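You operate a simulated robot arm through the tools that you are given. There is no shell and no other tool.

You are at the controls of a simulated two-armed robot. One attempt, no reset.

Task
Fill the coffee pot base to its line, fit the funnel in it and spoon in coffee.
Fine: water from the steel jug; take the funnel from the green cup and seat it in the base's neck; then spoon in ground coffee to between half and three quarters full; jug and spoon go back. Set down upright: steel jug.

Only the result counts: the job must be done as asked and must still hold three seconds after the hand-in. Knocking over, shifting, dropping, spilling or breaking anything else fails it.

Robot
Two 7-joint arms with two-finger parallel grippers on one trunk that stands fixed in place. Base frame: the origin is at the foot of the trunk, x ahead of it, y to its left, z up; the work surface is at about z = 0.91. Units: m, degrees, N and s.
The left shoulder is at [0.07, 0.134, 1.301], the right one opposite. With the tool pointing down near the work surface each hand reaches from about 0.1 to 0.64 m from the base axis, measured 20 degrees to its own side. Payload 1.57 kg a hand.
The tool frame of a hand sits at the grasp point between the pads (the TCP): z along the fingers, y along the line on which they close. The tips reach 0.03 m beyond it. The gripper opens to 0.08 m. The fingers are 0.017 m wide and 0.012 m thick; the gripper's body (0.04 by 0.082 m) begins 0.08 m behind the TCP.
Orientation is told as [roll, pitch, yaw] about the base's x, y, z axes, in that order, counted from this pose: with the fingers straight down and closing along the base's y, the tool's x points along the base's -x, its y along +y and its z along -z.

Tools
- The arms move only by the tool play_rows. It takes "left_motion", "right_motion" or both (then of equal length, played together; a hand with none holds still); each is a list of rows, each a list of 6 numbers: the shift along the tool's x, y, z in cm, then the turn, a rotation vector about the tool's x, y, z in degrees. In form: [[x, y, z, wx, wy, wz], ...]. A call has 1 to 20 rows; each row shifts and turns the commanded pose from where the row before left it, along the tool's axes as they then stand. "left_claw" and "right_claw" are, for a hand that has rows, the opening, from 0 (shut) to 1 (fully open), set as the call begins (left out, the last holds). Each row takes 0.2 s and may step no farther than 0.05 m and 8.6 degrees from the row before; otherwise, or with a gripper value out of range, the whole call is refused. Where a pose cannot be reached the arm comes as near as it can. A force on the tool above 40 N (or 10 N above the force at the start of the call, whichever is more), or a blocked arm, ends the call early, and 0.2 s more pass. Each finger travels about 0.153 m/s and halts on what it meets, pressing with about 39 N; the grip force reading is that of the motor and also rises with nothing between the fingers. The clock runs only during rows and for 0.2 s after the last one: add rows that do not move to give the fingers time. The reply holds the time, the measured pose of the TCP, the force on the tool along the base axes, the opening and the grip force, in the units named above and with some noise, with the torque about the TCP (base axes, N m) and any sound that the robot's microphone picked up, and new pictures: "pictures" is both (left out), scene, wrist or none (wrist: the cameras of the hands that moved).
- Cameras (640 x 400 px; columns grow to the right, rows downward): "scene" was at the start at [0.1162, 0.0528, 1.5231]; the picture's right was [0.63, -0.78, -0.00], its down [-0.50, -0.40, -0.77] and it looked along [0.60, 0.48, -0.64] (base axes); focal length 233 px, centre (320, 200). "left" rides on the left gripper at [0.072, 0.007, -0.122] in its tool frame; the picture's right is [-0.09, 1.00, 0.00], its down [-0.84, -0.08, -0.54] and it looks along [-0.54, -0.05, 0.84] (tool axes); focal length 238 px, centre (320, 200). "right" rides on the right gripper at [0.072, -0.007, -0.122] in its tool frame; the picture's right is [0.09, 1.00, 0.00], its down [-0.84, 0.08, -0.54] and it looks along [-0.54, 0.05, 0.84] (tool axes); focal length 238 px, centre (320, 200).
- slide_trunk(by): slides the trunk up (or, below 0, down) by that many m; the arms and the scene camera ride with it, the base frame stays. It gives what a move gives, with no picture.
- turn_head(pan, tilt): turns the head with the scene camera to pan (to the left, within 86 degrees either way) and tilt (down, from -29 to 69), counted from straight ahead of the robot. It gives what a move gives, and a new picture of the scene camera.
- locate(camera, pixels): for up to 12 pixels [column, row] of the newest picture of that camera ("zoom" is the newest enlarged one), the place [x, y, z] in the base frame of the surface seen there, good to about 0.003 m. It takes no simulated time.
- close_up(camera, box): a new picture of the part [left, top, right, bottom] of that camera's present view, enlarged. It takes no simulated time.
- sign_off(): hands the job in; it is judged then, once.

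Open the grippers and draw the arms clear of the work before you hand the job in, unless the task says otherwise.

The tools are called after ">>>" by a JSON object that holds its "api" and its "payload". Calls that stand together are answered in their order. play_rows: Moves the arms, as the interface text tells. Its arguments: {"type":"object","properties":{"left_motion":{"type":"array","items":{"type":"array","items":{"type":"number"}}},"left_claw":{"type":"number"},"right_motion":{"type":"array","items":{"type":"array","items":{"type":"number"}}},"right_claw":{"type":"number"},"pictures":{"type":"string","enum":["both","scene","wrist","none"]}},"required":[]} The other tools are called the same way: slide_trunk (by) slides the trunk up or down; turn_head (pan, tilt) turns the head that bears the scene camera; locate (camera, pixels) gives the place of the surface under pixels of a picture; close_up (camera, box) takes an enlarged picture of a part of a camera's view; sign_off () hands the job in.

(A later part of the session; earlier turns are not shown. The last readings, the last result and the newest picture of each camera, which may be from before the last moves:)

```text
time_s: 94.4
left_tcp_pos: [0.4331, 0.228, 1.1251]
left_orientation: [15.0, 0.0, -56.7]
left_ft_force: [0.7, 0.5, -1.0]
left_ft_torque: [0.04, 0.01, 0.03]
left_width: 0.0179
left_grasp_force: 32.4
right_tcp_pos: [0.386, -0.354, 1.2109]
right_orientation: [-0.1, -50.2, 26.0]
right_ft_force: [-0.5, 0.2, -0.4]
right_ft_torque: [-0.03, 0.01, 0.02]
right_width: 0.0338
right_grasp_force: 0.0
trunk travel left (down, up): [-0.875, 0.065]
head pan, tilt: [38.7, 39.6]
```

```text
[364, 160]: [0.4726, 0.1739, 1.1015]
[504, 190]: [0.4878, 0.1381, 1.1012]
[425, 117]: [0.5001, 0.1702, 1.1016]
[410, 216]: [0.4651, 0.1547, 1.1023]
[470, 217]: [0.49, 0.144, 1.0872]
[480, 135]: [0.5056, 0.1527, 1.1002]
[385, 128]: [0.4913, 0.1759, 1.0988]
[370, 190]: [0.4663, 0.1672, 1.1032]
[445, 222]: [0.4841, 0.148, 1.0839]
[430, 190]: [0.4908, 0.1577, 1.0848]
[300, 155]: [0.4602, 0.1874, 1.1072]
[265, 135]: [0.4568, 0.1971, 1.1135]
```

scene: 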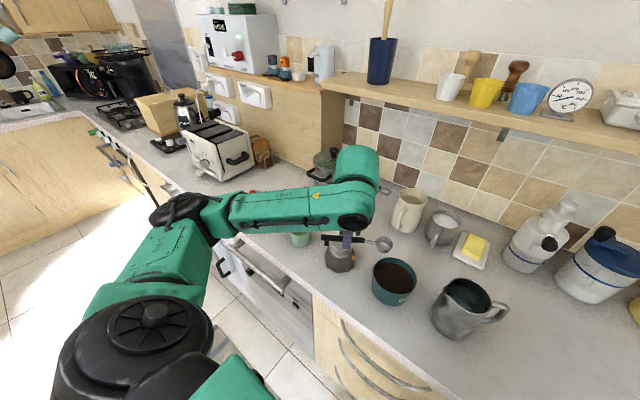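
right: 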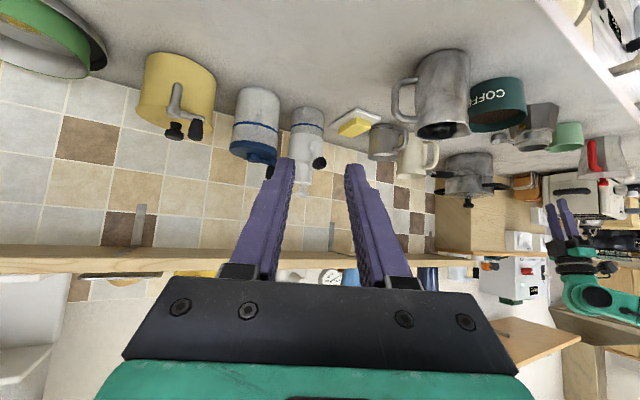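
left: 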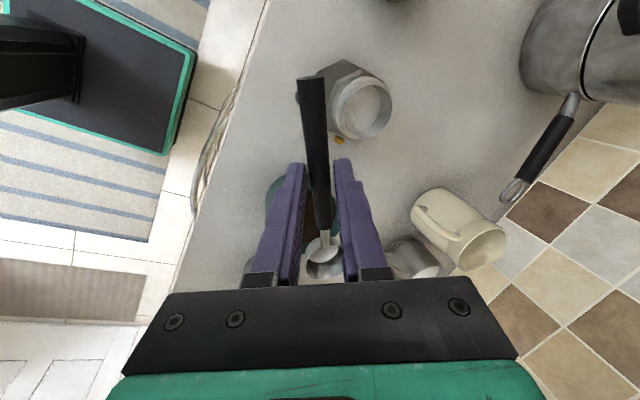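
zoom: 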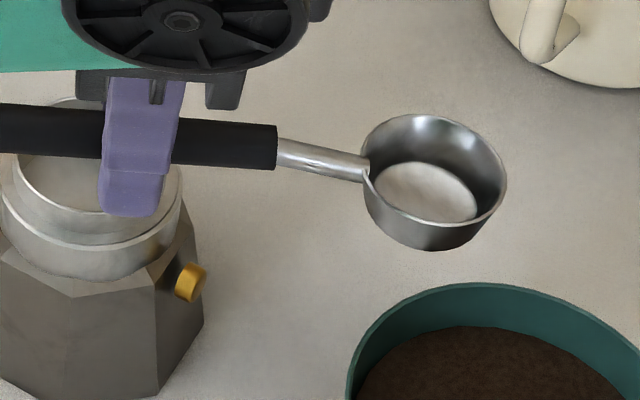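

Bowl rim centre is (−8.7 cm along the handle, 2.25 cm below the TCP). I now measure the coffee bowl rim and coffee surface more precisely.

>>> {"api": "close_up", "payload": {"camera": "scene", "box": [353, 245, 433, 310]}}

>>> {"api": "locate", "payload": {"camera": "zoom", "pixels": [[175, 170], [465, 190], [330, 80], [310, 290], [240, 110], [420, 110], [320, 130], [320, 200], [250, 180], [400, 180], [320, 250], [350, 160]]}}

```text
6.15 times, centred on (393, 278) of scene
```

zoom: 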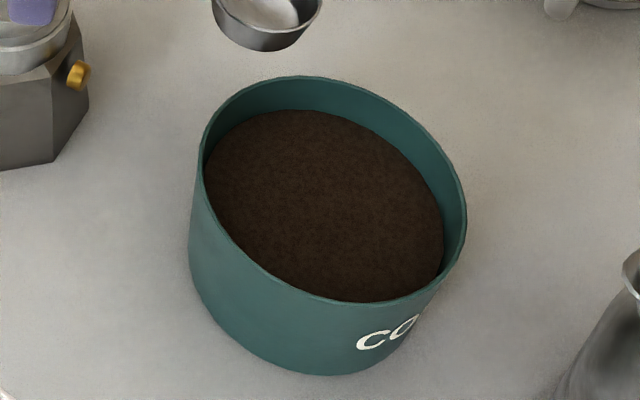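

```text
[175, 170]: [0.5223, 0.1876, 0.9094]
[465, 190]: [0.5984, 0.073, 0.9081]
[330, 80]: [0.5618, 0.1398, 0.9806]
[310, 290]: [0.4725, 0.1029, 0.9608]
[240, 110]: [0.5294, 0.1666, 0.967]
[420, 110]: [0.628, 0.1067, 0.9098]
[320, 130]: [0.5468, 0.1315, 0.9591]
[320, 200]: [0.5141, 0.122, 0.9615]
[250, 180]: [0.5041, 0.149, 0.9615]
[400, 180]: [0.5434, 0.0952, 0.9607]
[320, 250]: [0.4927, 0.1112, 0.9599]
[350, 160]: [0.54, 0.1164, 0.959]
```

>>> {"api": "locate", "payload": {"camera": "zoom", "pixels": [[203, 150], [464, 210], [300, 79], [400, 103], [220, 115], [450, 160], [212, 210], [250, 262], [310, 296], [380, 302], [440, 265], [270, 82]]}}

```text
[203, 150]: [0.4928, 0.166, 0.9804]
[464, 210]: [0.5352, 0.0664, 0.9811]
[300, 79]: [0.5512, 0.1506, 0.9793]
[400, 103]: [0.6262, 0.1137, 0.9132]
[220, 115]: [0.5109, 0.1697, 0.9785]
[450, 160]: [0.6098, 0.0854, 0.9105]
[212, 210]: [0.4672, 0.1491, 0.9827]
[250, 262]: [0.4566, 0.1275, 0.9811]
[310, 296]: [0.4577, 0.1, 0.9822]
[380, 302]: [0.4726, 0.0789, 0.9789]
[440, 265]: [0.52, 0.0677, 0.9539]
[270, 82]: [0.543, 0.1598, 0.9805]
```

Coffee surface is z ≈0.9605 inside a rim of radius 0.054 at z 0.981 centred (0.5105, 0.1165). I move the spoon bowl over it and pitch it 40° bowl-down, still above the rim.

>>> {"api": "play_rows", "payload": {"left_motion": [[-2.07, 0, 0, 0, 0, 0], [-1.6, 0, 0, 0, 0, 0], [-0.52, 0.083, -0.309, 0, 7.728, 2.07], [-0.67, 0.05, -0.188, 0, 7.728, 2.07], [-0.93, -0.068, 0.255, 0, 7.728, 2.07], [-1.137, -0.05, 0.188, 0, 7.728, 2.07], [-1.32, -0.024, 0.091, 0, 7.728, 2.07], [0, 0, 0, 0, 0, 0]], "pictures": "both"}}

>>> {"api": "close_up", "payload": {"camera": "scene", "box": [340, 210, 452, 310]}}

```text
time_s: 96.2
left_tcp_pos: [0.4744, 0.1646, 1.1119]
left_orientation: [15.1, 40.0, -56.4]
left_ft_force: [0.2, 0.3, -1.2]
left_ft_torque: [-0.02, -0.02, -0.01]
left_width: 0.0179
left_grasp_force: 31.9
right_tcp_pos: [0.3859, -0.3533, 1.21]
right_orientation: [-0.1, -50.1, 26.1]
right_ft_force: [-0.3, 0.6, 0.1]
right_ft_torque: [-0.02, 0.01, -0.03]
right_width: 0.0337
right_grasp_force: 0.0
trunk travel left (down, up): [-0.875, 0.065]
head pan, tilt: [38.7, 39.6]
```

scene: 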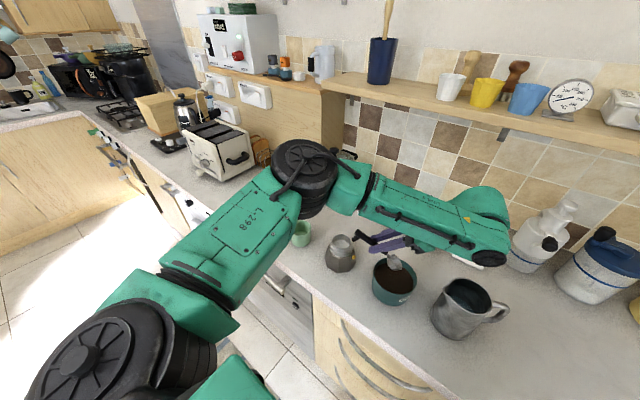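
left: 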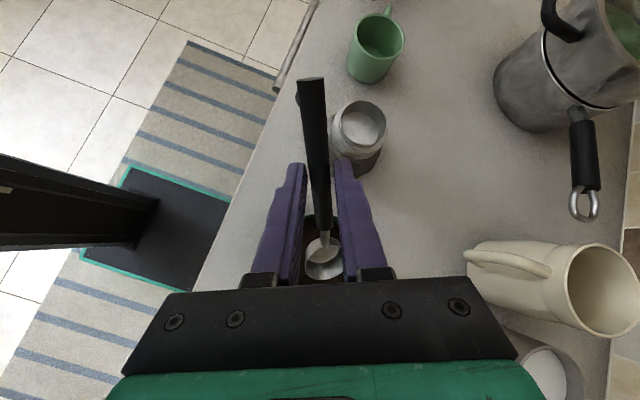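

```text
4.00 times, centred on (396, 260) of scene
```

zoom: 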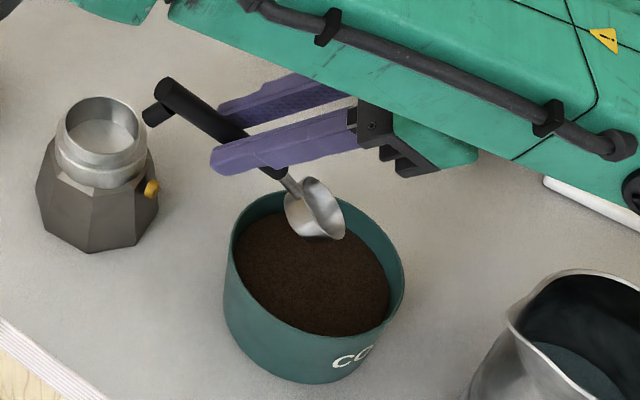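

Pitch 40° reached with the bowl above the coffee. I locate the bowl's lip and the handle to verify where it will enter.

>>> {"api": "close_up", "payload": {"camera": "scene", "box": [370, 230, 434, 270]}}

>>> {"api": "locate", "payload": {"camera": "zoom", "pixels": [[225, 160], [300, 130], [340, 200], [320, 260], [270, 230], [245, 150], [290, 200], [320, 180], [240, 240], [350, 250]]}}

```text
10.00 times, centred on (402, 250) of scene
```

zoom: 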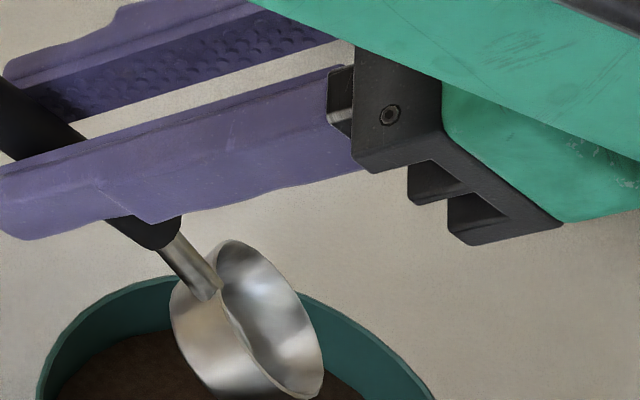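

```text
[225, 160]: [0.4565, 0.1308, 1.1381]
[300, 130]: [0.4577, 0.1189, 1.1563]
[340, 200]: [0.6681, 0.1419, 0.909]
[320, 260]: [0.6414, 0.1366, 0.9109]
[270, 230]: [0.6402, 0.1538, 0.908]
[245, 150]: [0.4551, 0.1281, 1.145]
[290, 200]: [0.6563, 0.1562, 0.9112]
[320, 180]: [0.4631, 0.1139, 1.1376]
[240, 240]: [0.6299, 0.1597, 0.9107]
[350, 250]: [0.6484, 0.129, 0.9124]
```

>>> {"api": "close_up", "payload": {"camera": "scene", "box": [370, 240, 434, 280]}}

>>> {"api": "locate", "payload": {"camera": "zoom", "pixels": [[232, 143], [315, 240], [225, 210], [320, 275], [240, 160], [195, 250], [260, 200], [300, 290], [200, 170], [250, 270], [175, 205], [130, 130]]}}

```text
10.00 times, centred on (402, 260) of scene
```

zoom: 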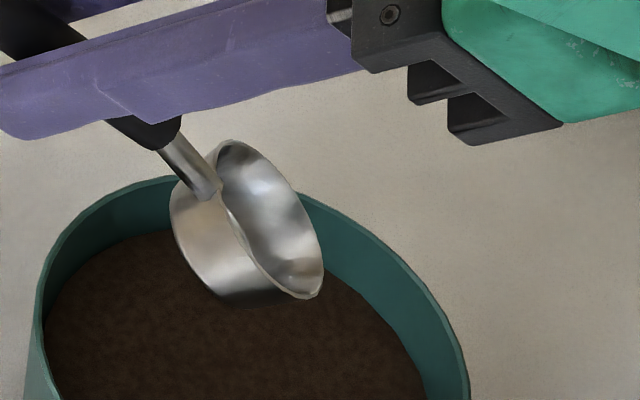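

```text
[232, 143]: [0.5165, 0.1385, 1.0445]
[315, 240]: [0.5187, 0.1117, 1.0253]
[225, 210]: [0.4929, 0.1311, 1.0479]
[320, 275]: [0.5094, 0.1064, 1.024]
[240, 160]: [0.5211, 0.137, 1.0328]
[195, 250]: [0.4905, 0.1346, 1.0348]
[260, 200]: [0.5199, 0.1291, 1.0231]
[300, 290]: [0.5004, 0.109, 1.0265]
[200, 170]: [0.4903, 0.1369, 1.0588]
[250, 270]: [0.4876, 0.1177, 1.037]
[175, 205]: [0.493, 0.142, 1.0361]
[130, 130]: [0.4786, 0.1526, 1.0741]
```

The bowl rim centre is where predicted (≈(0.506, 0.122, 1.037)). I lower 5.5 cm to just touch the coffee surface.

>>> {"api": "play_rows", "payload": {"left_motion": [[-1.169, -0.36, 1.345, 0, 0, 0], [-1.169, -0.36, 1.345, 0, 0, 0], [-1.169, -0.36, 1.345, 0, 0, 0], [0, 0, 0, 0, 0, 0]], "pictures": "none"}}

>>> {"api": "close_up", "payload": {"camera": "scene", "box": [353, 245, 433, 305]}}

```text
time_s: 97.2
left_tcp_pos: [0.475, 0.1628, 1.0567]
left_orientation: [15.0, 40.0, -56.4]
left_ft_force: [0.1, 1.1, -1.5]
left_ft_torque: [0.03, 0.0, 0.0]
left_width: 0.0176
left_grasp_force: 32.8
right_tcp_pos: [0.3859, -0.3539, 1.2109]
right_orientation: [-0.1, -50.1, 26.1]
right_ft_force: [0.4, 0.7, -0.2]
right_ft_torque: [0.01, -0.04, 0.0]
right_width: 0.0334
right_grasp_force: 0.0
trunk travel left (down, up): [-0.875, 0.065]
head pan, tilt: [38.7, 39.6]
```

```text
6.67 times, centred on (393, 275) of scene
```

zoom: 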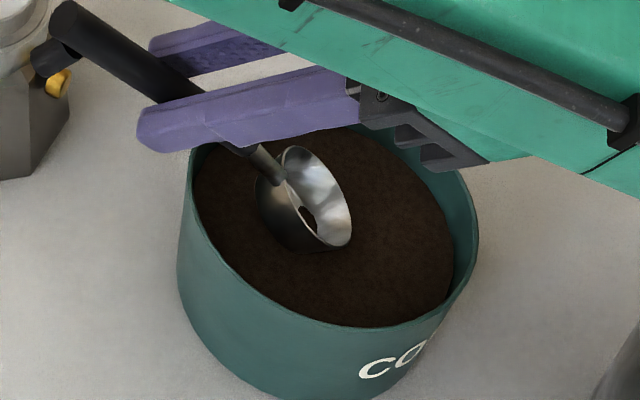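

The bowl's lower lip reaches the surface, well inside the rim. I push it down 3.5 cm into the coffee.

>>> {"api": "play_rows", "payload": {"left_motion": [[-0.573, -0.177, 0.66, 0, 0, 0], [-0.573, -0.177, 0.66, 0, 0, 0], [-0.573, -0.177, 0.66, 0, 0, 0], [-0.573, -0.177, 0.66, 0, 0, 0], [0, 0, 0, 0, 0, 0]], "pictures": "none"}}

>>> {"api": "close_up", "payload": {"camera": "scene", "box": [353, 245, 433, 305]}}

```text
time_s: 98.4
left_tcp_pos: [0.4741, 0.1634, 1.0201]
left_orientation: [15.1, 40.0, -56.5]
left_ft_force: [-0.7, -2.1, 3.5]
left_ft_torque: [-0.04, -0.01, 0.01]
left_width: 0.0178
left_grasp_force: 32.6
right_tcp_pos: [0.3864, -0.3545, 1.2109]
right_orientation: [0.0, -50.1, 26.0]
right_ft_force: [0.1, -0.8, -0.3]
right_ft_torque: [0.01, 0.0, 0.02]
right_width: 0.0336
right_grasp_force: 0.1
trunk travel left (down, up): [-0.875, 0.065]
head pan, tilt: [38.7, 39.6]
```

```text
6.67 times, centred on (393, 275) of scene
```

zoom: 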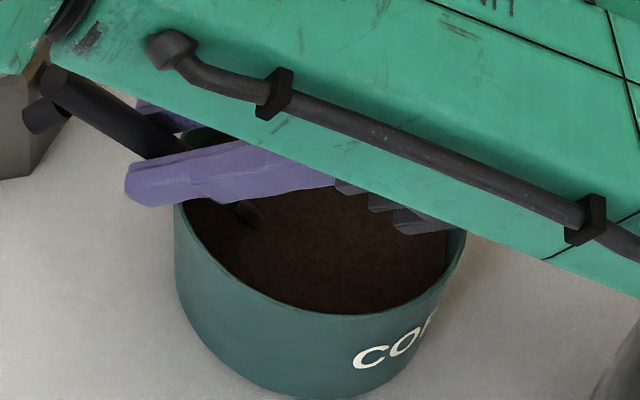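

The bowl is buried in the coffee (about 4 N resistance). I scoop forward, then level while lifting so the handle clears the rim.

>>> {"api": "play_rows", "payload": {"left_motion": [[-0.21, -0.01, 0.039, 0, -2.898, -0.776], [-0.21, -0.01, 0.039, 0, -2.898, -0.776], [0, 0, 0, 0, 0, 0], [0.455, -0.055, 0.203, 0, -3.864, -1.035], [0.455, -0.055, 0.203, 0, -3.864, -1.035], [0.395, -0.043, 0.16, 0, -3.864, -1.035], [0.395, -0.043, 0.16, 0, -3.864, -1.035], [0.345, -0.026, 0.097, 0, -3.864, -1.035], [0.345, -0.026, 0.097, 0, -3.864, -1.035], [0.58, 0.104, -0.386, 0, -6.762, -1.812], [0.27, 0.45, -1.68, 0, -2.898, -0.776], [0, 0.26, -0.966, 0, 0, 0], [0, 0, 0, 0, 0, 0]], "pictures": "both"}}

>>> {"api": "close_up", "payload": {"camera": "scene", "box": [343, 225, 439, 295]}}

```text
time_s: 101.2
left_tcp_pos: [0.4581, 0.1889, 1.0501]
left_orientation: [15.0, 0.0, -56.5]
left_ft_force: [0.5, 0.3, -0.9]
left_ft_torque: [0.03, 0.01, -0.01]
left_width: 0.018
left_grasp_force: 32.0
right_tcp_pos: [0.3856, -0.3525, 1.2102]
right_orientation: [0.0, -50.0, 26.1]
right_ft_force: [-0.6, 0.3, 0.1]
right_ft_torque: [0.02, 0.0, -0.02]
right_width: 0.0335
right_grasp_force: 0.1
trunk travel left (down, up): [-0.875, 0.065]
head pan, tilt: [38.7, 39.6]
```

scene: 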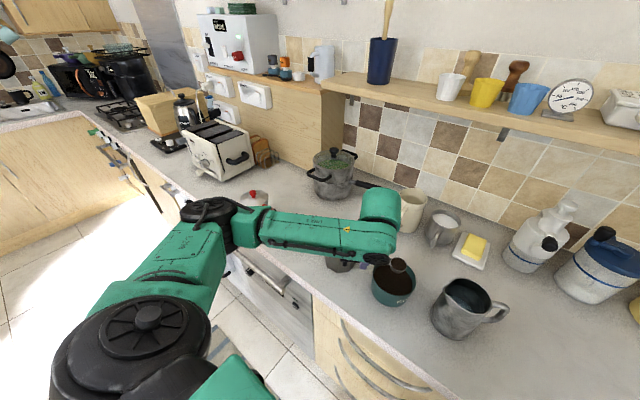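
left: 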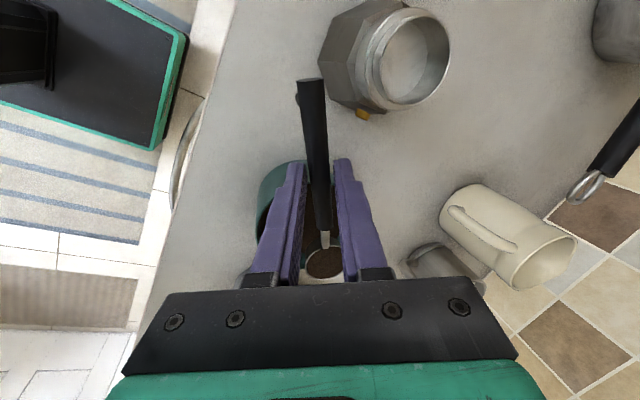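

```text
5.71 times, centred on (391, 260) of scene
```

zoom: 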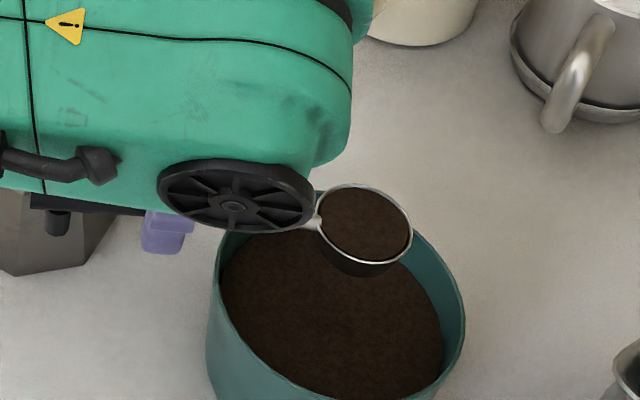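

The spoon is full of coffee, nearly level with its rim. I zoom to check for overheaping before moving.

>>> {"api": "close_up", "payload": {"camera": "scene", "box": [382, 245, 422, 270]}}

>>> {"api": "locate", "payload": {"camera": "zoom", "pixels": [[240, 170], [240, 200], [330, 210], [200, 150], [280, 250], [240, 120], [370, 200], [120, 230]]}}

```text
16.00 times, centred on (402, 258) of scene
```

zoom: 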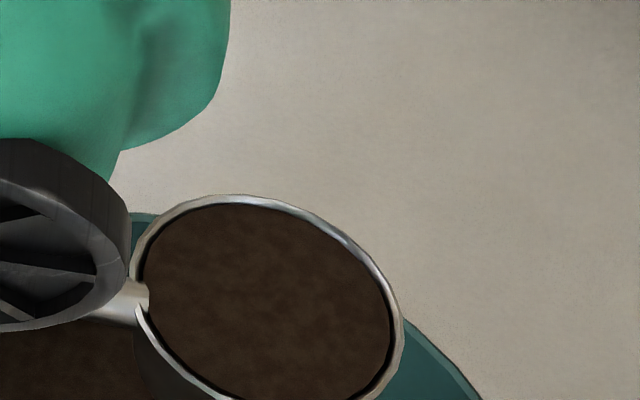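

```text
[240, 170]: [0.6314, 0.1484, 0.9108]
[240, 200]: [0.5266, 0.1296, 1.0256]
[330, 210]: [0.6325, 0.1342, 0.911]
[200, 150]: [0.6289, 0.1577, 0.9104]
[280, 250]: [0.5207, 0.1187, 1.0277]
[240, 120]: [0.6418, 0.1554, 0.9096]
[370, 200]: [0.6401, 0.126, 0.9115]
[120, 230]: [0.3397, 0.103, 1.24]
```

Coffee is about 1 mm below the spoon's rim. I raise 5 cm, shift to (0.433, 0.228), and slowly yaw to bring the bowl over the funnel, keeping it level.

>>> {"api": "play_rows", "payload": {"left_motion": [[0, 0.2, -0.75, 0, 0, 0], [0, 0.39, -1.45, 0, 0, 0], [0, 0.39, -1.45, 0, 0, 0], [0, 0.31, -1.18, 0, 0, 0], [0.7, 0, 0, 0, 0, 0], [1.4, 0, 0, 0, 0, 0], [1.5, 0, 0, 0, 0, 0], [1.04, 0.06, 0.016, 0, 0, 0], [0, 0, 0, 0, 0, 0]], "pictures": "none"}}

>>> {"api": "play_rows", "payload": {"left_motion": [[0, 0, 0, 0, 0.85, -3.15], [0, 0, 0, 0, 1.692, -6.315], [0, 0, 0, 0, 1.692, -6.315], [0, 0, 0, 0, 1.692, -6.315], [0, 0, 0, 0, 1.692, -6.315], [0, 0, 0, 0, 1.692, -6.315], [0, 0, 0, 0, 1.692, -6.315], [0, 0, 0, 0, 1.692, -6.315], [0, 0, 0, 0, 1.692, -6.315], [0, 0, 0, 0, 1.692, -6.315], [0, 0, 0, 0, 1.692, -6.315], [0, 0, 0, 0, 1.692, -6.315], [0, 0, 0, 0, 1.692, -6.315], [0, 0, 0, 0, 1.692, -6.315], [0, 0, 0, 0, 0.85, -3.15], [0, 0, 0, 0, 0, 0]], "pictures": "both"}}

```text
time_s: 103.2
left_tcp_pos: [0.4328, 0.2263, 1.1008]
left_orientation: [15.0, 0.0, -56.6]
left_ft_force: [0.5, 0.2, -1.8]
left_ft_torque: [0.04, 0.01, -0.04]
left_width: 0.0178
left_grasp_force: 32.1
right_tcp_pos: [0.385, -0.354, 1.2103]
right_orientation: [-0.1, -50.1, 26.0]
right_ft_force: [0.2, -0.5, -0.2]
right_ft_torque: [0.04, 0.0, 0.03]
right_width: 0.0337
right_grasp_force: 0.1
trunk travel left (down, up): [-0.875, 0.065]
head pan, tilt: [38.7, 39.6]
```

```text
time_s: 106.6
left_tcp_pos: [0.4333, 0.2268, 1.1009]
left_orientation: [15.0, -0.1, 35.1]
left_ft_force: [-1.0, 0.8, -1.3]
left_ft_torque: [-0.01, 0.09, -0.01]
left_width: 0.0179
left_grasp_force: 32.4
right_tcp_pos: [0.3855, -0.3534, 1.2107]
right_orientation: [-0.1, -50.2, 26.0]
right_ft_force: [-0.5, -0.3, -0.2]
right_ft_torque: [0.03, 0.02, 0.0]
right_width: 0.0336
right_grasp_force: 0.0
trunk travel left (down, up): [-0.875, 0.065]
head pan, tilt: [38.7, 39.6]
```

scene: 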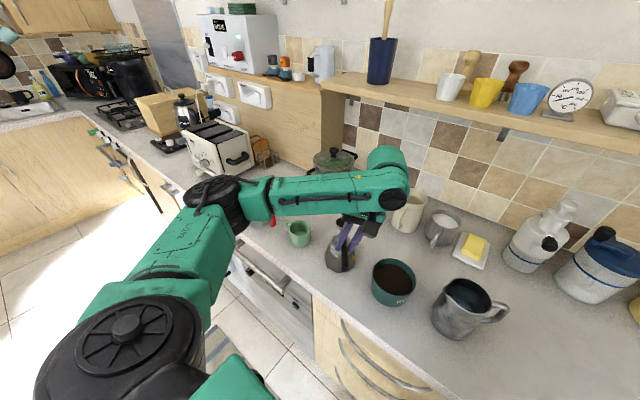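
left: 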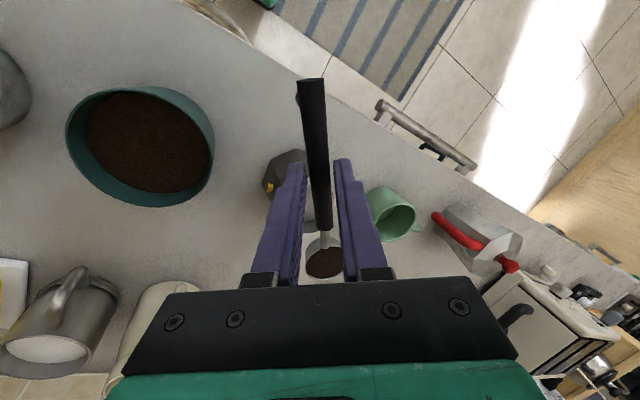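

The loaded spoon is over the pot. I zoom on the scene to compare the bowl with the funnel.

>>> {"api": "close_up", "payload": {"camera": "scene", "box": [310, 205, 390, 265]}}

>>> {"api": "close_up", "payload": {"camera": "left", "box": [256, 140, 384, 285]}}

```text
6.67 times, centred on (350, 235) of scene
```

zoom: 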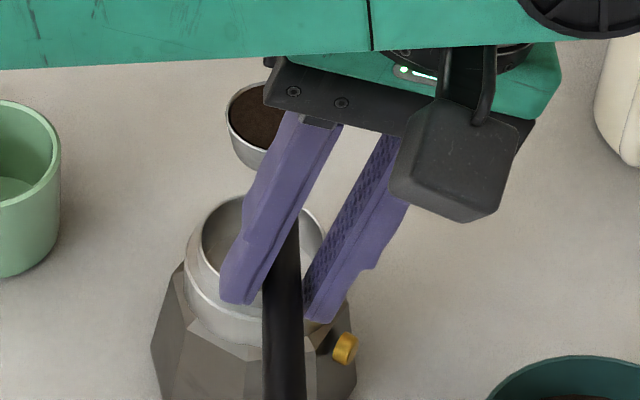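

```text
2.76 times, centred on (320, 212) of left
```

zoom: 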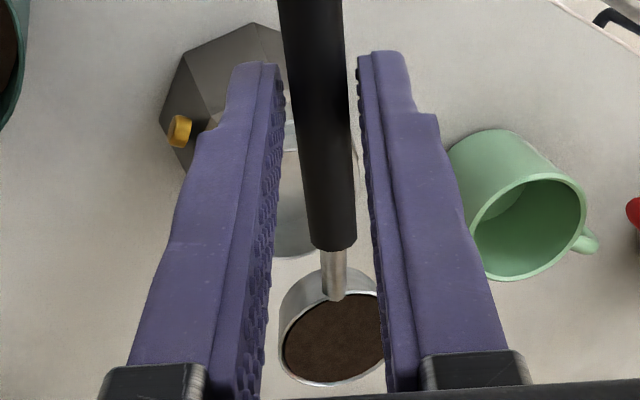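

I locate bowl rim points in both views to verify it's above the funnel centre.

>>> {"api": "locate", "payload": {"camera": "zoom", "pixels": [[283, 345], [300, 310], [330, 384], [370, 370], [330, 340], [300, 372]]}}

>>> {"api": "locate", "payload": {"camera": "scene", "pixels": [[337, 222], [340, 219], [343, 224], [339, 226], [341, 221]]}}

```text
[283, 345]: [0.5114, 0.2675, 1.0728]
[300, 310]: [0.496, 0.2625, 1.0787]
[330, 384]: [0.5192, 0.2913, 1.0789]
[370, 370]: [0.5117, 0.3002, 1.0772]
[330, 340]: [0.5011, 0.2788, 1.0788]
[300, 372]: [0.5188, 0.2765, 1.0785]
```

```text
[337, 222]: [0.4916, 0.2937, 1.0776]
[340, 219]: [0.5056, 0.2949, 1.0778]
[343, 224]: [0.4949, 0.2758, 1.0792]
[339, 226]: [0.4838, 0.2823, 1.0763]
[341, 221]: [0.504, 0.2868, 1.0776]
```

The bowl centre (0.502, 0.2815) is over the funnel centre (0.501, 0.284). I lower it 4.4 cm, to ~1.5 cm above the ring.

>>> {"api": "play_rows", "payload": {"left_motion": [[0, -0.28, 1.05, 0, 0, 0], [0, -0.38, 1.417, 0, 0, 0], [0, -0.3, 1.1, 0, 0, 0], [0, -0.18, 0.68, 0, 0, 0], [0, 0, 0, 0, 0, 0]], "pictures": "none"}}

>>> {"api": "close_up", "payload": {"camera": "scene", "box": [310, 205, 390, 265]}}

```text
time_s: 107.8
left_tcp_pos: [0.4327, 0.228, 1.0566]
left_orientation: [14.9, 0.0, 35.2]
left_ft_force: [0.2, 0.5, -1.4]
left_ft_torque: [-0.04, 0.05, -0.01]
left_width: 0.0179
left_grasp_force: 32.3
right_tcp_pos: [0.3854, -0.3531, 1.21]
right_orientation: [-0.1, -50.1, 26.0]
right_ft_force: [0.7, 0.5, -0.6]
right_ft_torque: [0.02, -0.01, -0.03]
right_width: 0.0338
right_grasp_force: 0.0
trunk travel left (down, up): [-0.875, 0.065]
head pan, tilt: [38.7, 39.6]
```

```text
6.67 times, centred on (350, 235) of scene
```

zoom: 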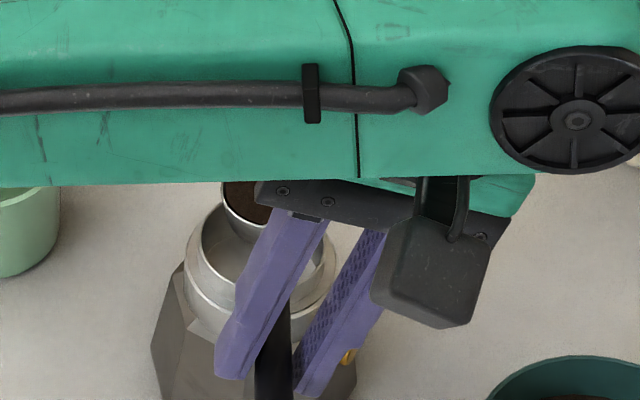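

Bowl sits just over the ring. I start rolling about the handle axis: 30° first, then look.

>>> {"api": "play_rows", "payload": {"left_motion": [[0, 0.162, 0.009, 6, 0, 0], [0, 0.162, 0.009, 6, 0, 0], [0, 0.162, 0.009, 6, 0, 0], [0, 0.162, 0.009, 6, 0, 0], [0, 0.162, 0.009, 6, 0, 0], [0, 0, 0, 0, 0, 0]], "pictures": "wrist"}}

>>> {"api": "close_up", "payload": {"camera": "scene", "box": [310, 215, 390, 265]}}

>>> {"api": "close_up", "payload": {"camera": "left", "box": [256, 190, 384, 285]}}

```text
time_s: 109.2
left_tcp_pos: [0.4295, 0.233, 1.0566]
left_orientation: [-15.0, -0.1, 35.1]
left_ft_force: [0.6, 0.3, -0.4]
left_ft_torque: [-0.01, 0.08, -0.03]
left_width: 0.0176
left_grasp_force: 32.5
right_tcp_pos: [0.3863, -0.3542, 1.2109]
right_orientation: [-0.1, -50.1, 26.0]
right_ft_force: [0.0, 0.1, -0.1]
right_ft_torque: [0.02, -0.04, -0.06]
right_width: 0.0339
right_grasp_force: 0.1
trunk travel left (down, up): [-0.875, 0.065]
head pan, tilt: [38.7, 39.6]
```

left: 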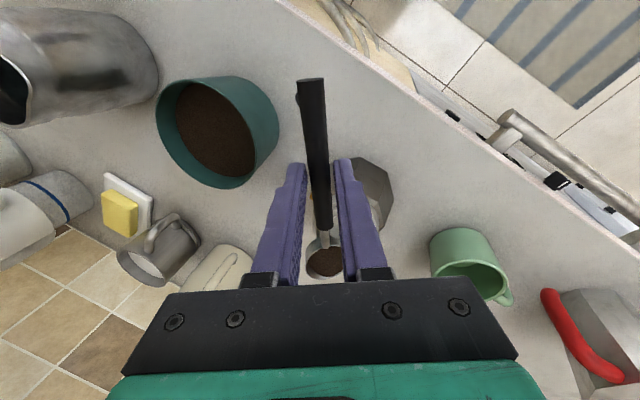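

```text
8.00 times, centred on (350, 240) of scene
```

zoom: 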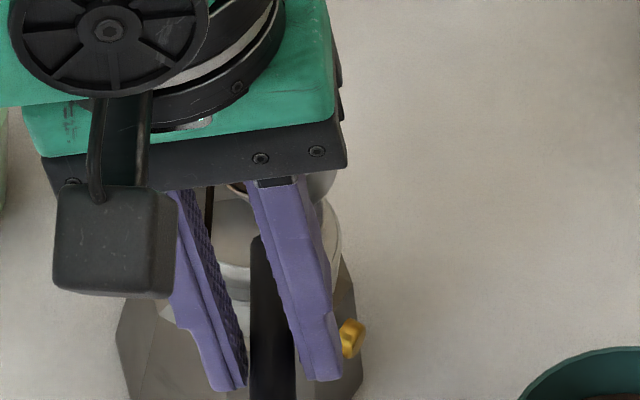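

```text
4.21 times, centred on (320, 238) of left
```

zoom: 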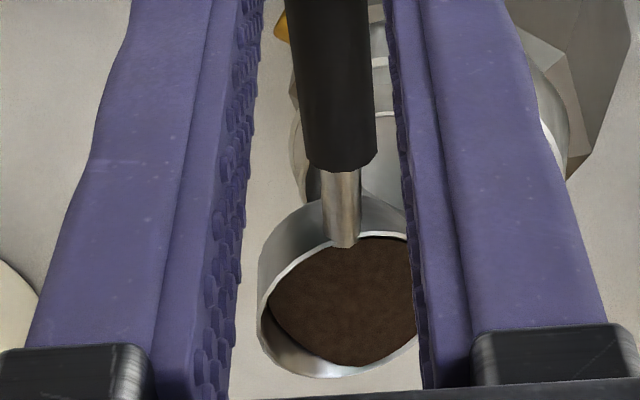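

At 30° the coffee begins to pour in a thin stream inside the ring. I keep rolling steadily by another 48°.

>>> {"api": "play_rows", "payload": {"left_motion": [[0, 0.162, 0.009, 6, 0, 0], [0, 0.162, 0.009, 6, 0, 0], [0, 0.162, 0.009, 6, 0, 0], [0, 0.162, 0.009, 6, 0, 0], [0, 0.162, 0.009, 6, 0, 0], [0, 0.162, 0.009, 6, 0, 0], [0, 0.162, 0.009, 6, 0, 0], [0, 0.162, 0.009, 6, 0, 0], [0, 0, 0, 0, 0, 0]], "pictures": "both"}}

>>> {"api": "close_up", "payload": {"camera": "scene", "box": [310, 215, 390, 265]}}

```text
time_s: 111.2
left_tcp_pos: [0.4236, 0.2417, 1.0486]
left_orientation: [-63.0, -0.1, 35.2]
left_ft_force: [0.5, 0.3, -0.6]
left_ft_torque: [0.02, 0.02, 0.01]
left_width: 0.0179
left_grasp_force: 32.7
right_tcp_pos: [0.386, -0.3532, 1.2103]
right_orientation: [-0.1, -50.1, 26.0]
right_ft_force: [-0.1, 0.1, 0.2]
right_ft_torque: [0.01, -0.01, -0.04]
right_width: 0.0338
right_grasp_force: 0.0
trunk travel left (down, up): [-0.875, 0.065]
head pan, tilt: [38.7, 39.6]
```

scene: 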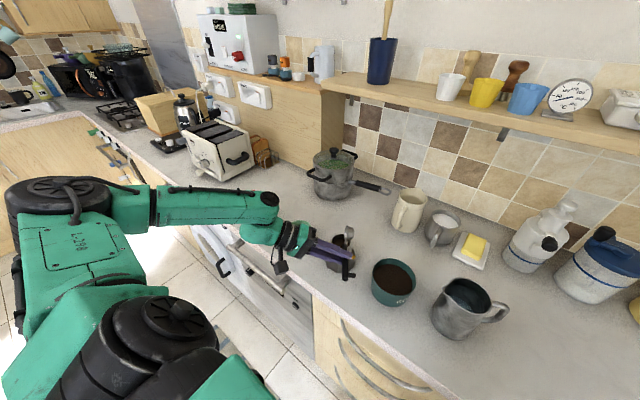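
left: 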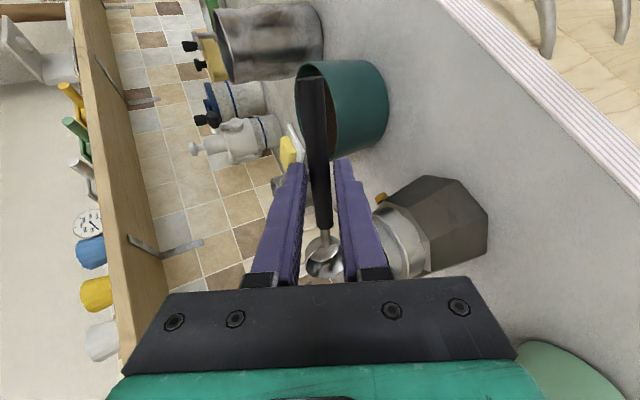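

```text
8.00 times, centred on (350, 240) of scene
```

zoom: 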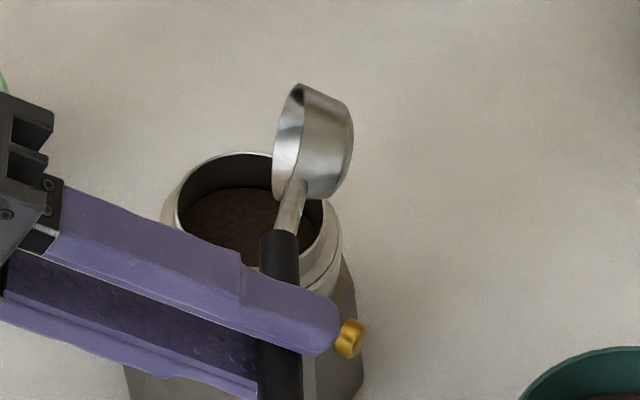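

At 78° the bowl looks almost empty and the coffee is in the funnel. I roll 24° more to empty it fully.

>>> {"api": "play_rows", "payload": {"left_motion": [[0, 0.162, 0.009, 6, 0, 0], [0, 0.162, 0.009, 6, 0, 0], [0, 0.162, 0.009, 6, 0, 0], [0, 0.162, 0.009, 6, 0, 0], [0, 0, 0, 0, 0, 0], [0, 0, 0, 0, 0, 0]], "pictures": "wrist"}}

>>> {"api": "close_up", "payload": {"camera": "scene", "box": [318, 215, 366, 255]}}

>>> {"api": "close_up", "payload": {"camera": "left", "box": [266, 200, 394, 280]}}

```text
time_s: 112.6
left_tcp_pos: [0.399, 0.2586, 1.0695]
left_orientation: [-83.4, -0.1, 35.8]
left_ft_force: [-1.0, -0.6, 0.0]
left_ft_torque: [-0.02, 0.03, -0.03]
left_width: 0.0181
left_grasp_force: 33.2
left hand out of reach, approached as far as the arm can: row 1, 2, 3, 4
right_tcp_pos: [0.3853, -0.3527, 1.2104]
right_orientation: [-0.1, -50.1, 26.0]
right_ft_force: [-0.1, -0.6, -0.5]
right_ft_torque: [-0.01, -0.01, -0.01]
right_width: 0.0338
right_grasp_force: 0.0
trunk travel left (down, up): [-0.875, 0.065]
head pan, tilt: [38.7, 39.6]
```

left: 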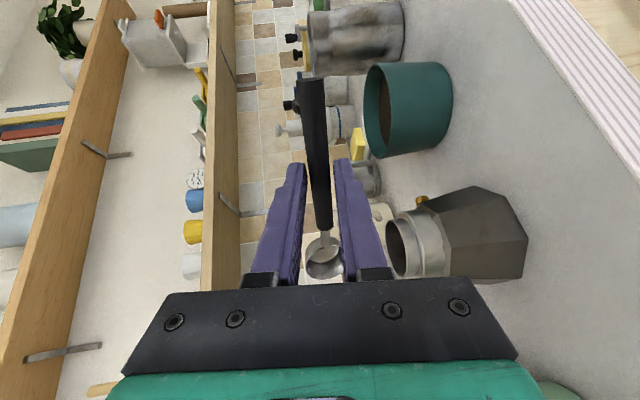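

```text
10.00 times, centred on (342, 235) of scene
```

zoom: 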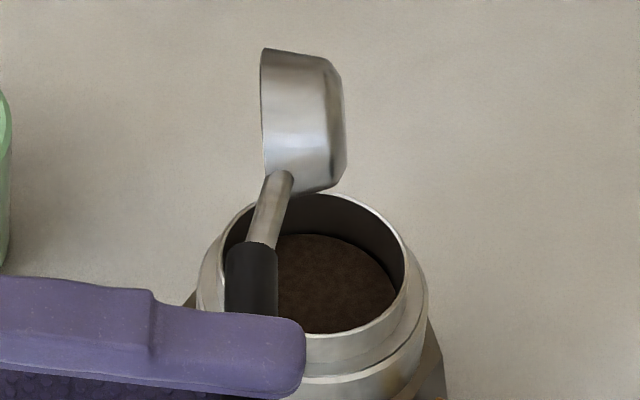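

```text
5.00 times, centred on (330, 240) of left
```

zoom: 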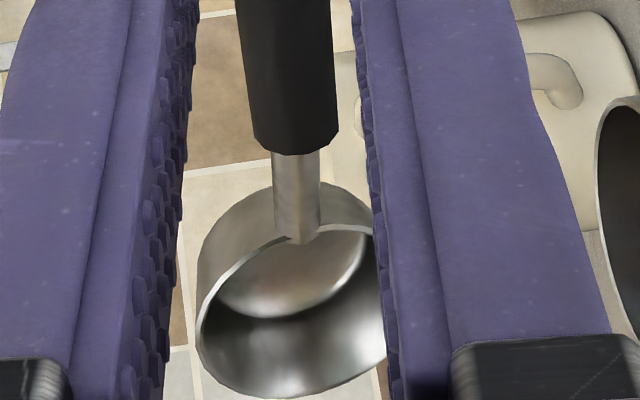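

The spoon interior is empty and clean; the hand drifted slightly at its reach limit but nothing was touched. I measure the coffee level in the funnel.

>>> {"api": "close_up", "payload": {"camera": "scene", "box": [326, 228, 374, 258]}}

>>> {"api": "locate", "payload": {"camera": "zoom", "pixels": [[230, 150], [250, 180], [200, 150], [260, 130], [220, 200], [170, 150], [230, 100], [270, 105], [300, 170], [230, 190], [180, 120]]}}

```text
13.33 times, centred on (350, 243) of scene
```

zoom: 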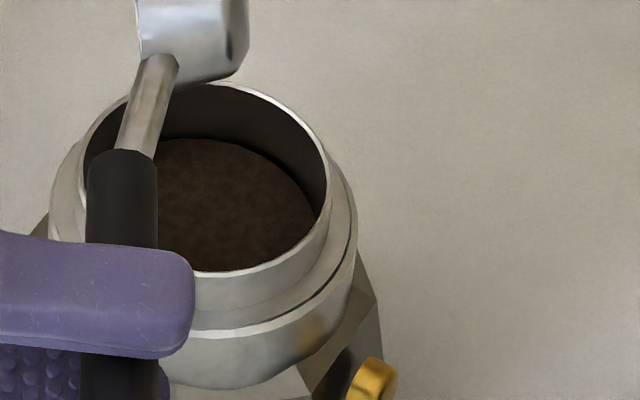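

```text
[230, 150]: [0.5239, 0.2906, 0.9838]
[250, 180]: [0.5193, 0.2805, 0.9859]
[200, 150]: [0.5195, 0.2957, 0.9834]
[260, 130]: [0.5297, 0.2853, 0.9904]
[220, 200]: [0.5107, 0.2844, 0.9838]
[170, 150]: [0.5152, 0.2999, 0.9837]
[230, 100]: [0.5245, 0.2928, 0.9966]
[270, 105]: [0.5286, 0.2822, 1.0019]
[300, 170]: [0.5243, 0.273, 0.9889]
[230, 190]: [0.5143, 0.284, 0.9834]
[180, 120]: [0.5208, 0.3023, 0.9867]
```

Level ≈0.9837 with floor ≈0.976 and ring top ≈1.0015: about 30% from one scoop, so a second scoop should give ≈60%. I raise the spoon and roll it back level.

>>> {"api": "play_rows", "payload": {"left_motion": [[0, -2.0, -0.23, 0, 0, 0], [0, -2.0, -0.23, 0, 0, 0], [0, 0, 0, -8.2, 0, 0], [0, 0, 0, -8.2, 0, 0], [0, 0, 0, -8.2, 0, 0], [0, 0, 0, -8.2, 0, 0], [0, 0, 0, -8.2, 0, 0], [0, 0, 0, -8.2, 0, 0], [0, 0, 0, -8.2, 0, 0], [0, 0, 0, -8.2, 0, 0], [0, 0, 0, -8.2, 0, 0], [0, 0, 0, -8.2, 0, 0], [0, 0, 0, -8.2, 0, 0], [0, 0, 0, -8.2, 0, 0], [0, 0, 0, 0, 0, 0]], "pictures": "both"}}

>>> {"api": "close_up", "payload": {"camera": "scene", "box": [310, 215, 390, 265]}}

```text
time_s: 115.8
left_tcp_pos: [0.3975, 0.2583, 1.1099]
left_orientation: [14.9, -0.2, 35.6]
left_ft_force: [0.3, 0.0, -1.0]
left_ft_torque: [-0.04, 0.03, -0.03]
left_width: 0.018
left_grasp_force: 33.3
right_tcp_pos: [0.3858, -0.3538, 1.2109]
right_orientation: [-0.2, -50.2, 26.1]
right_ft_force: [-0.1, -0.3, 0.8]
right_ft_torque: [-0.01, -0.01, -0.02]
right_width: 0.0337
right_grasp_force: 0.0
trunk travel left (down, up): [-0.875, 0.065]
head pan, tilt: [38.7, 39.6]
```

scene: 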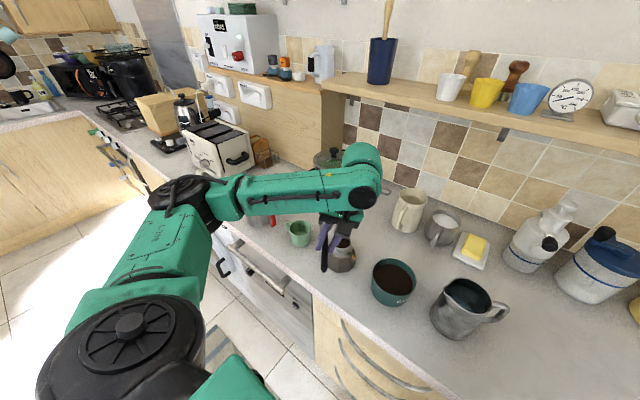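
left: 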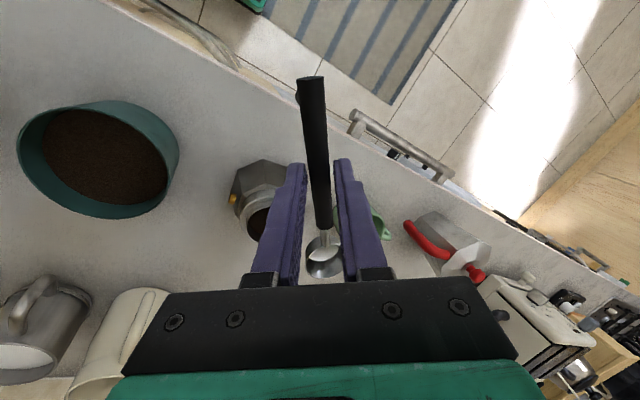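

```text
8.00 times, centred on (350, 240) of scene
```

zoom: 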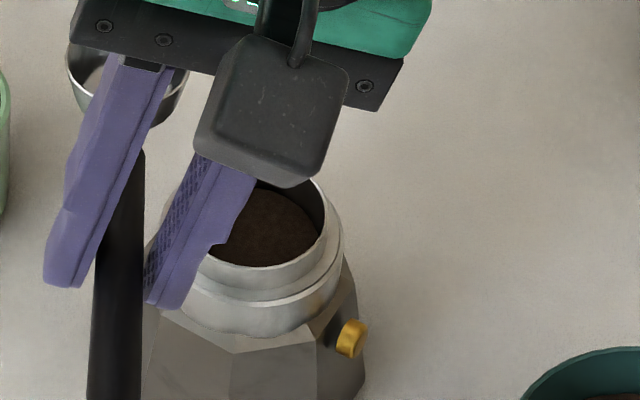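

The spoon is level again and no grains are around the pot. I return to the pre-scoop spot and yaw back to −56.5°.

>>> {"api": "play_rows", "payload": {"left_motion": [[-0.565, -2.0, -1.31, 0, 0, 0], [-0.565, -2.0, -1.31, 0, 0, 0], [0, 0, 0, 0, -2.166, 8.085], [0, 0, 0, 0, -2.166, 8.085], [0, 0, 0, 0, -2.166, 8.085], [0, 0, 0, 0, -2.166, 8.085], [0, 0, 0, 0, -2.166, 8.085], [0, 0, 0, 0, -2.166, 8.085], [0, 0, 0, 0, -2.166, 8.085], [0, 0, 0, 0, -2.166, 8.085], [0, 0, 0, 0, -2.166, 8.085], [0, 0, 0, 0, -2.166, 8.085], [0, 0, 0, 0, -2.166, 8.085], [0, 0, 0, 0, 0, 0]], "pictures": "scene"}}

>>> {"api": "close_up", "payload": {"camera": "scene", "box": [310, 225, 438, 305]}}

```text
time_s: 118.8
left_tcp_pos: [0.4343, 0.2267, 1.1257]
left_orientation: [15.2, -0.1, -56.6]
left_ft_force: [-0.1, 0.7, -1.6]
left_ft_torque: [0.02, 0.04, -0.01]
left_width: 0.0179
left_grasp_force: 32.7
right_tcp_pos: [0.3861, -0.3536, 1.21]
right_orientation: [-0.1, -50.0, 25.9]
right_ft_force: [-0.5, 0.2, 0.4]
right_ft_torque: [0.03, -0.01, -0.01]
right_width: 0.0337
right_grasp_force: 0.0
trunk travel left (down, up): [-0.875, 0.065]
head pan, tilt: [38.7, 39.6]
```

scene: 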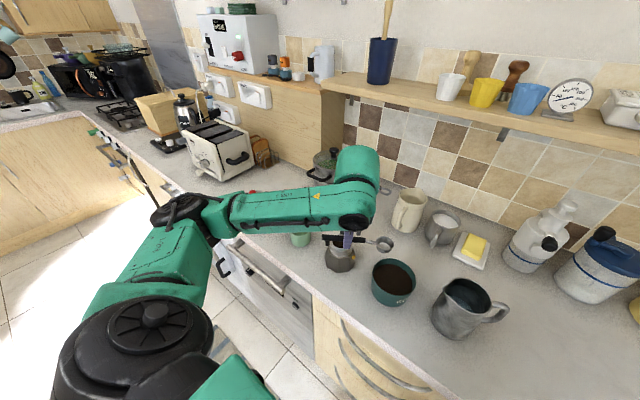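

```text
5.00 times, centred on (374, 265) of scene
```

zoom: 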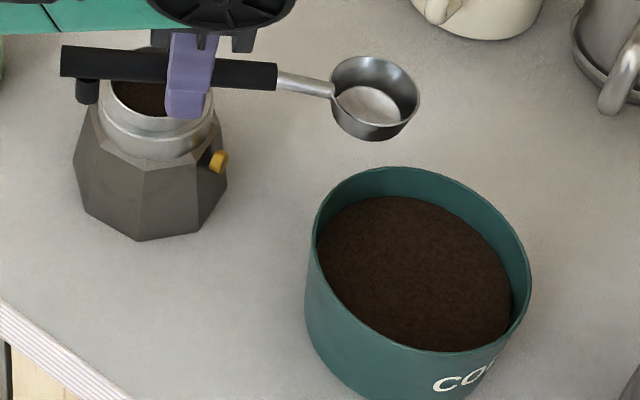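

I verify that the coffee bowl did not shift and measure the new coffee level.

>>> {"api": "locate", "payload": {"camera": "zoom", "pixels": [[315, 225], [530, 290], [390, 168], [460, 345], [320, 270], [360, 325], [400, 250], [430, 290], [370, 230], [460, 180], [345, 183]]}}

```text
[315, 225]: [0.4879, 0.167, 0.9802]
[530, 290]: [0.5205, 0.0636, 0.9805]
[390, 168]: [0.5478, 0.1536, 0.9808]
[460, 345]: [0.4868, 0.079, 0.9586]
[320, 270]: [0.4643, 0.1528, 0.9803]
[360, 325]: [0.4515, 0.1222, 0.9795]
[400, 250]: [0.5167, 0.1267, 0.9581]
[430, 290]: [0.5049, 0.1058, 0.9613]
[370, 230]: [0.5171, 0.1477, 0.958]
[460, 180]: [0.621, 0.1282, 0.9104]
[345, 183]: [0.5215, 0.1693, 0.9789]
```

The bowl is in place within measuring noise (coffee now ≈0.959). I repeat the scoop: move over and pitch 40° bowl-down.

>>> {"api": "play_rows", "payload": {"left_motion": [[-1.9, -0.1, -0.03, 0, 0, 0], [-1.6, 0, 0, 0, 0, 0], [-0.52, 0.083, -0.309, 0, 7.728, 2.07], [-0.67, 0.05, -0.188, 0, 7.728, 2.07], [-0.93, -0.068, 0.255, 0, 7.728, 2.07], [-1.137, -0.05, 0.188, 0, 7.728, 2.07], [-1.32, -0.024, 0.091, 0, 7.728, 2.07], [0, 0, 0, 0, 0, 0]], "pictures": "none"}}

>>> {"api": "close_up", "payload": {"camera": "scene", "box": [353, 235, 433, 305]}}

```text
time_s: 120.6
left_tcp_pos: [0.4744, 0.1646, 1.1103]
left_orientation: [15.3, 39.9, -56.3]
left_ft_force: [0.5, 0.7, -1.6]
left_ft_torque: [0.01, 0.01, 0.04]
left_width: 0.0178
left_grasp_force: 33.2
right_tcp_pos: [0.3846, -0.3527, 1.2106]
right_orientation: [-0.3, -50.2, 26.1]
right_ft_force: [0.7, -0.9, 1.1]
right_ft_torque: [-0.01, -0.01, -0.02]
right_width: 0.0336
right_grasp_force: 0.0
trunk travel left (down, up): [-0.875, 0.065]
head pan, tilt: [38.7, 39.6]
```

```text
5.71 times, centred on (393, 270) of scene
```

zoom: 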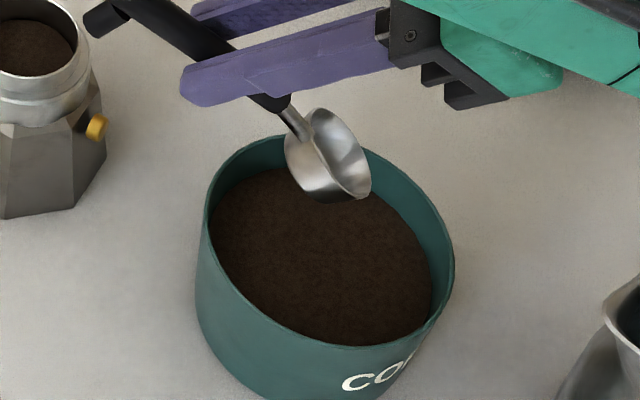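

Same stance as before. I lower into the coffee with the same moves.

>>> {"api": "play_rows", "payload": {"left_motion": [[-1.169, -0.36, 1.345, 0, 0, 0], [-1.169, -0.36, 1.345, 0, 0, 0], [-1.169, -0.36, 1.345, 0, 0, 0], [-0.573, -0.177, 0.66, 0, 0, 0], [-0.573, -0.177, 0.66, 0, 0, 0], [-0.573, -0.177, 0.66, 0, 0, 0], [-0.573, -0.177, 0.66, 0, 0, 0], [0, 0, 0, 0, 0, 0]], "pictures": "none"}}

>>> {"api": "close_up", "payload": {"camera": "scene", "box": [353, 235, 433, 305]}}

```text
time_s: 122.4
left_tcp_pos: [0.4749, 0.1628, 1.0204]
left_orientation: [15.2, 39.9, -56.2]
left_ft_force: [0.7, -1.2, 4.1]
left_ft_torque: [-0.08, -0.07, -0.03]
left_width: 0.018
left_grasp_force: 32.7
right_tcp_pos: [0.3861, -0.355, 1.2101]
right_orientation: [-0.1, -50.0, 26.0]
right_ft_force: [-0.5, -0.3, -0.6]
right_ft_torque: [0.01, -0.02, -0.05]
right_width: 0.0336
right_grasp_force: 0.0
trunk travel left (down, up): [-0.875, 0.065]
head pan, tilt: [38.7, 39.6]
```

```text
5.71 times, centred on (393, 270) of scene
```

zoom: 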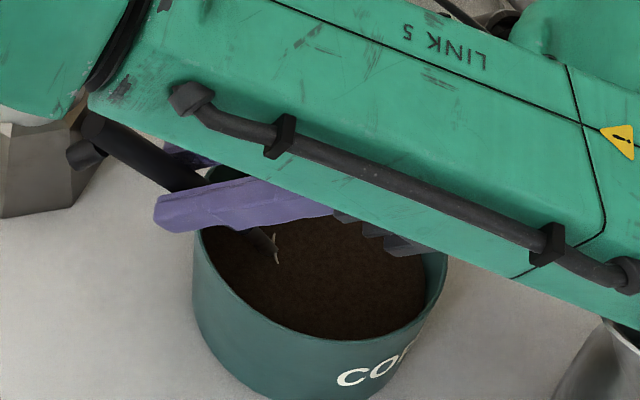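

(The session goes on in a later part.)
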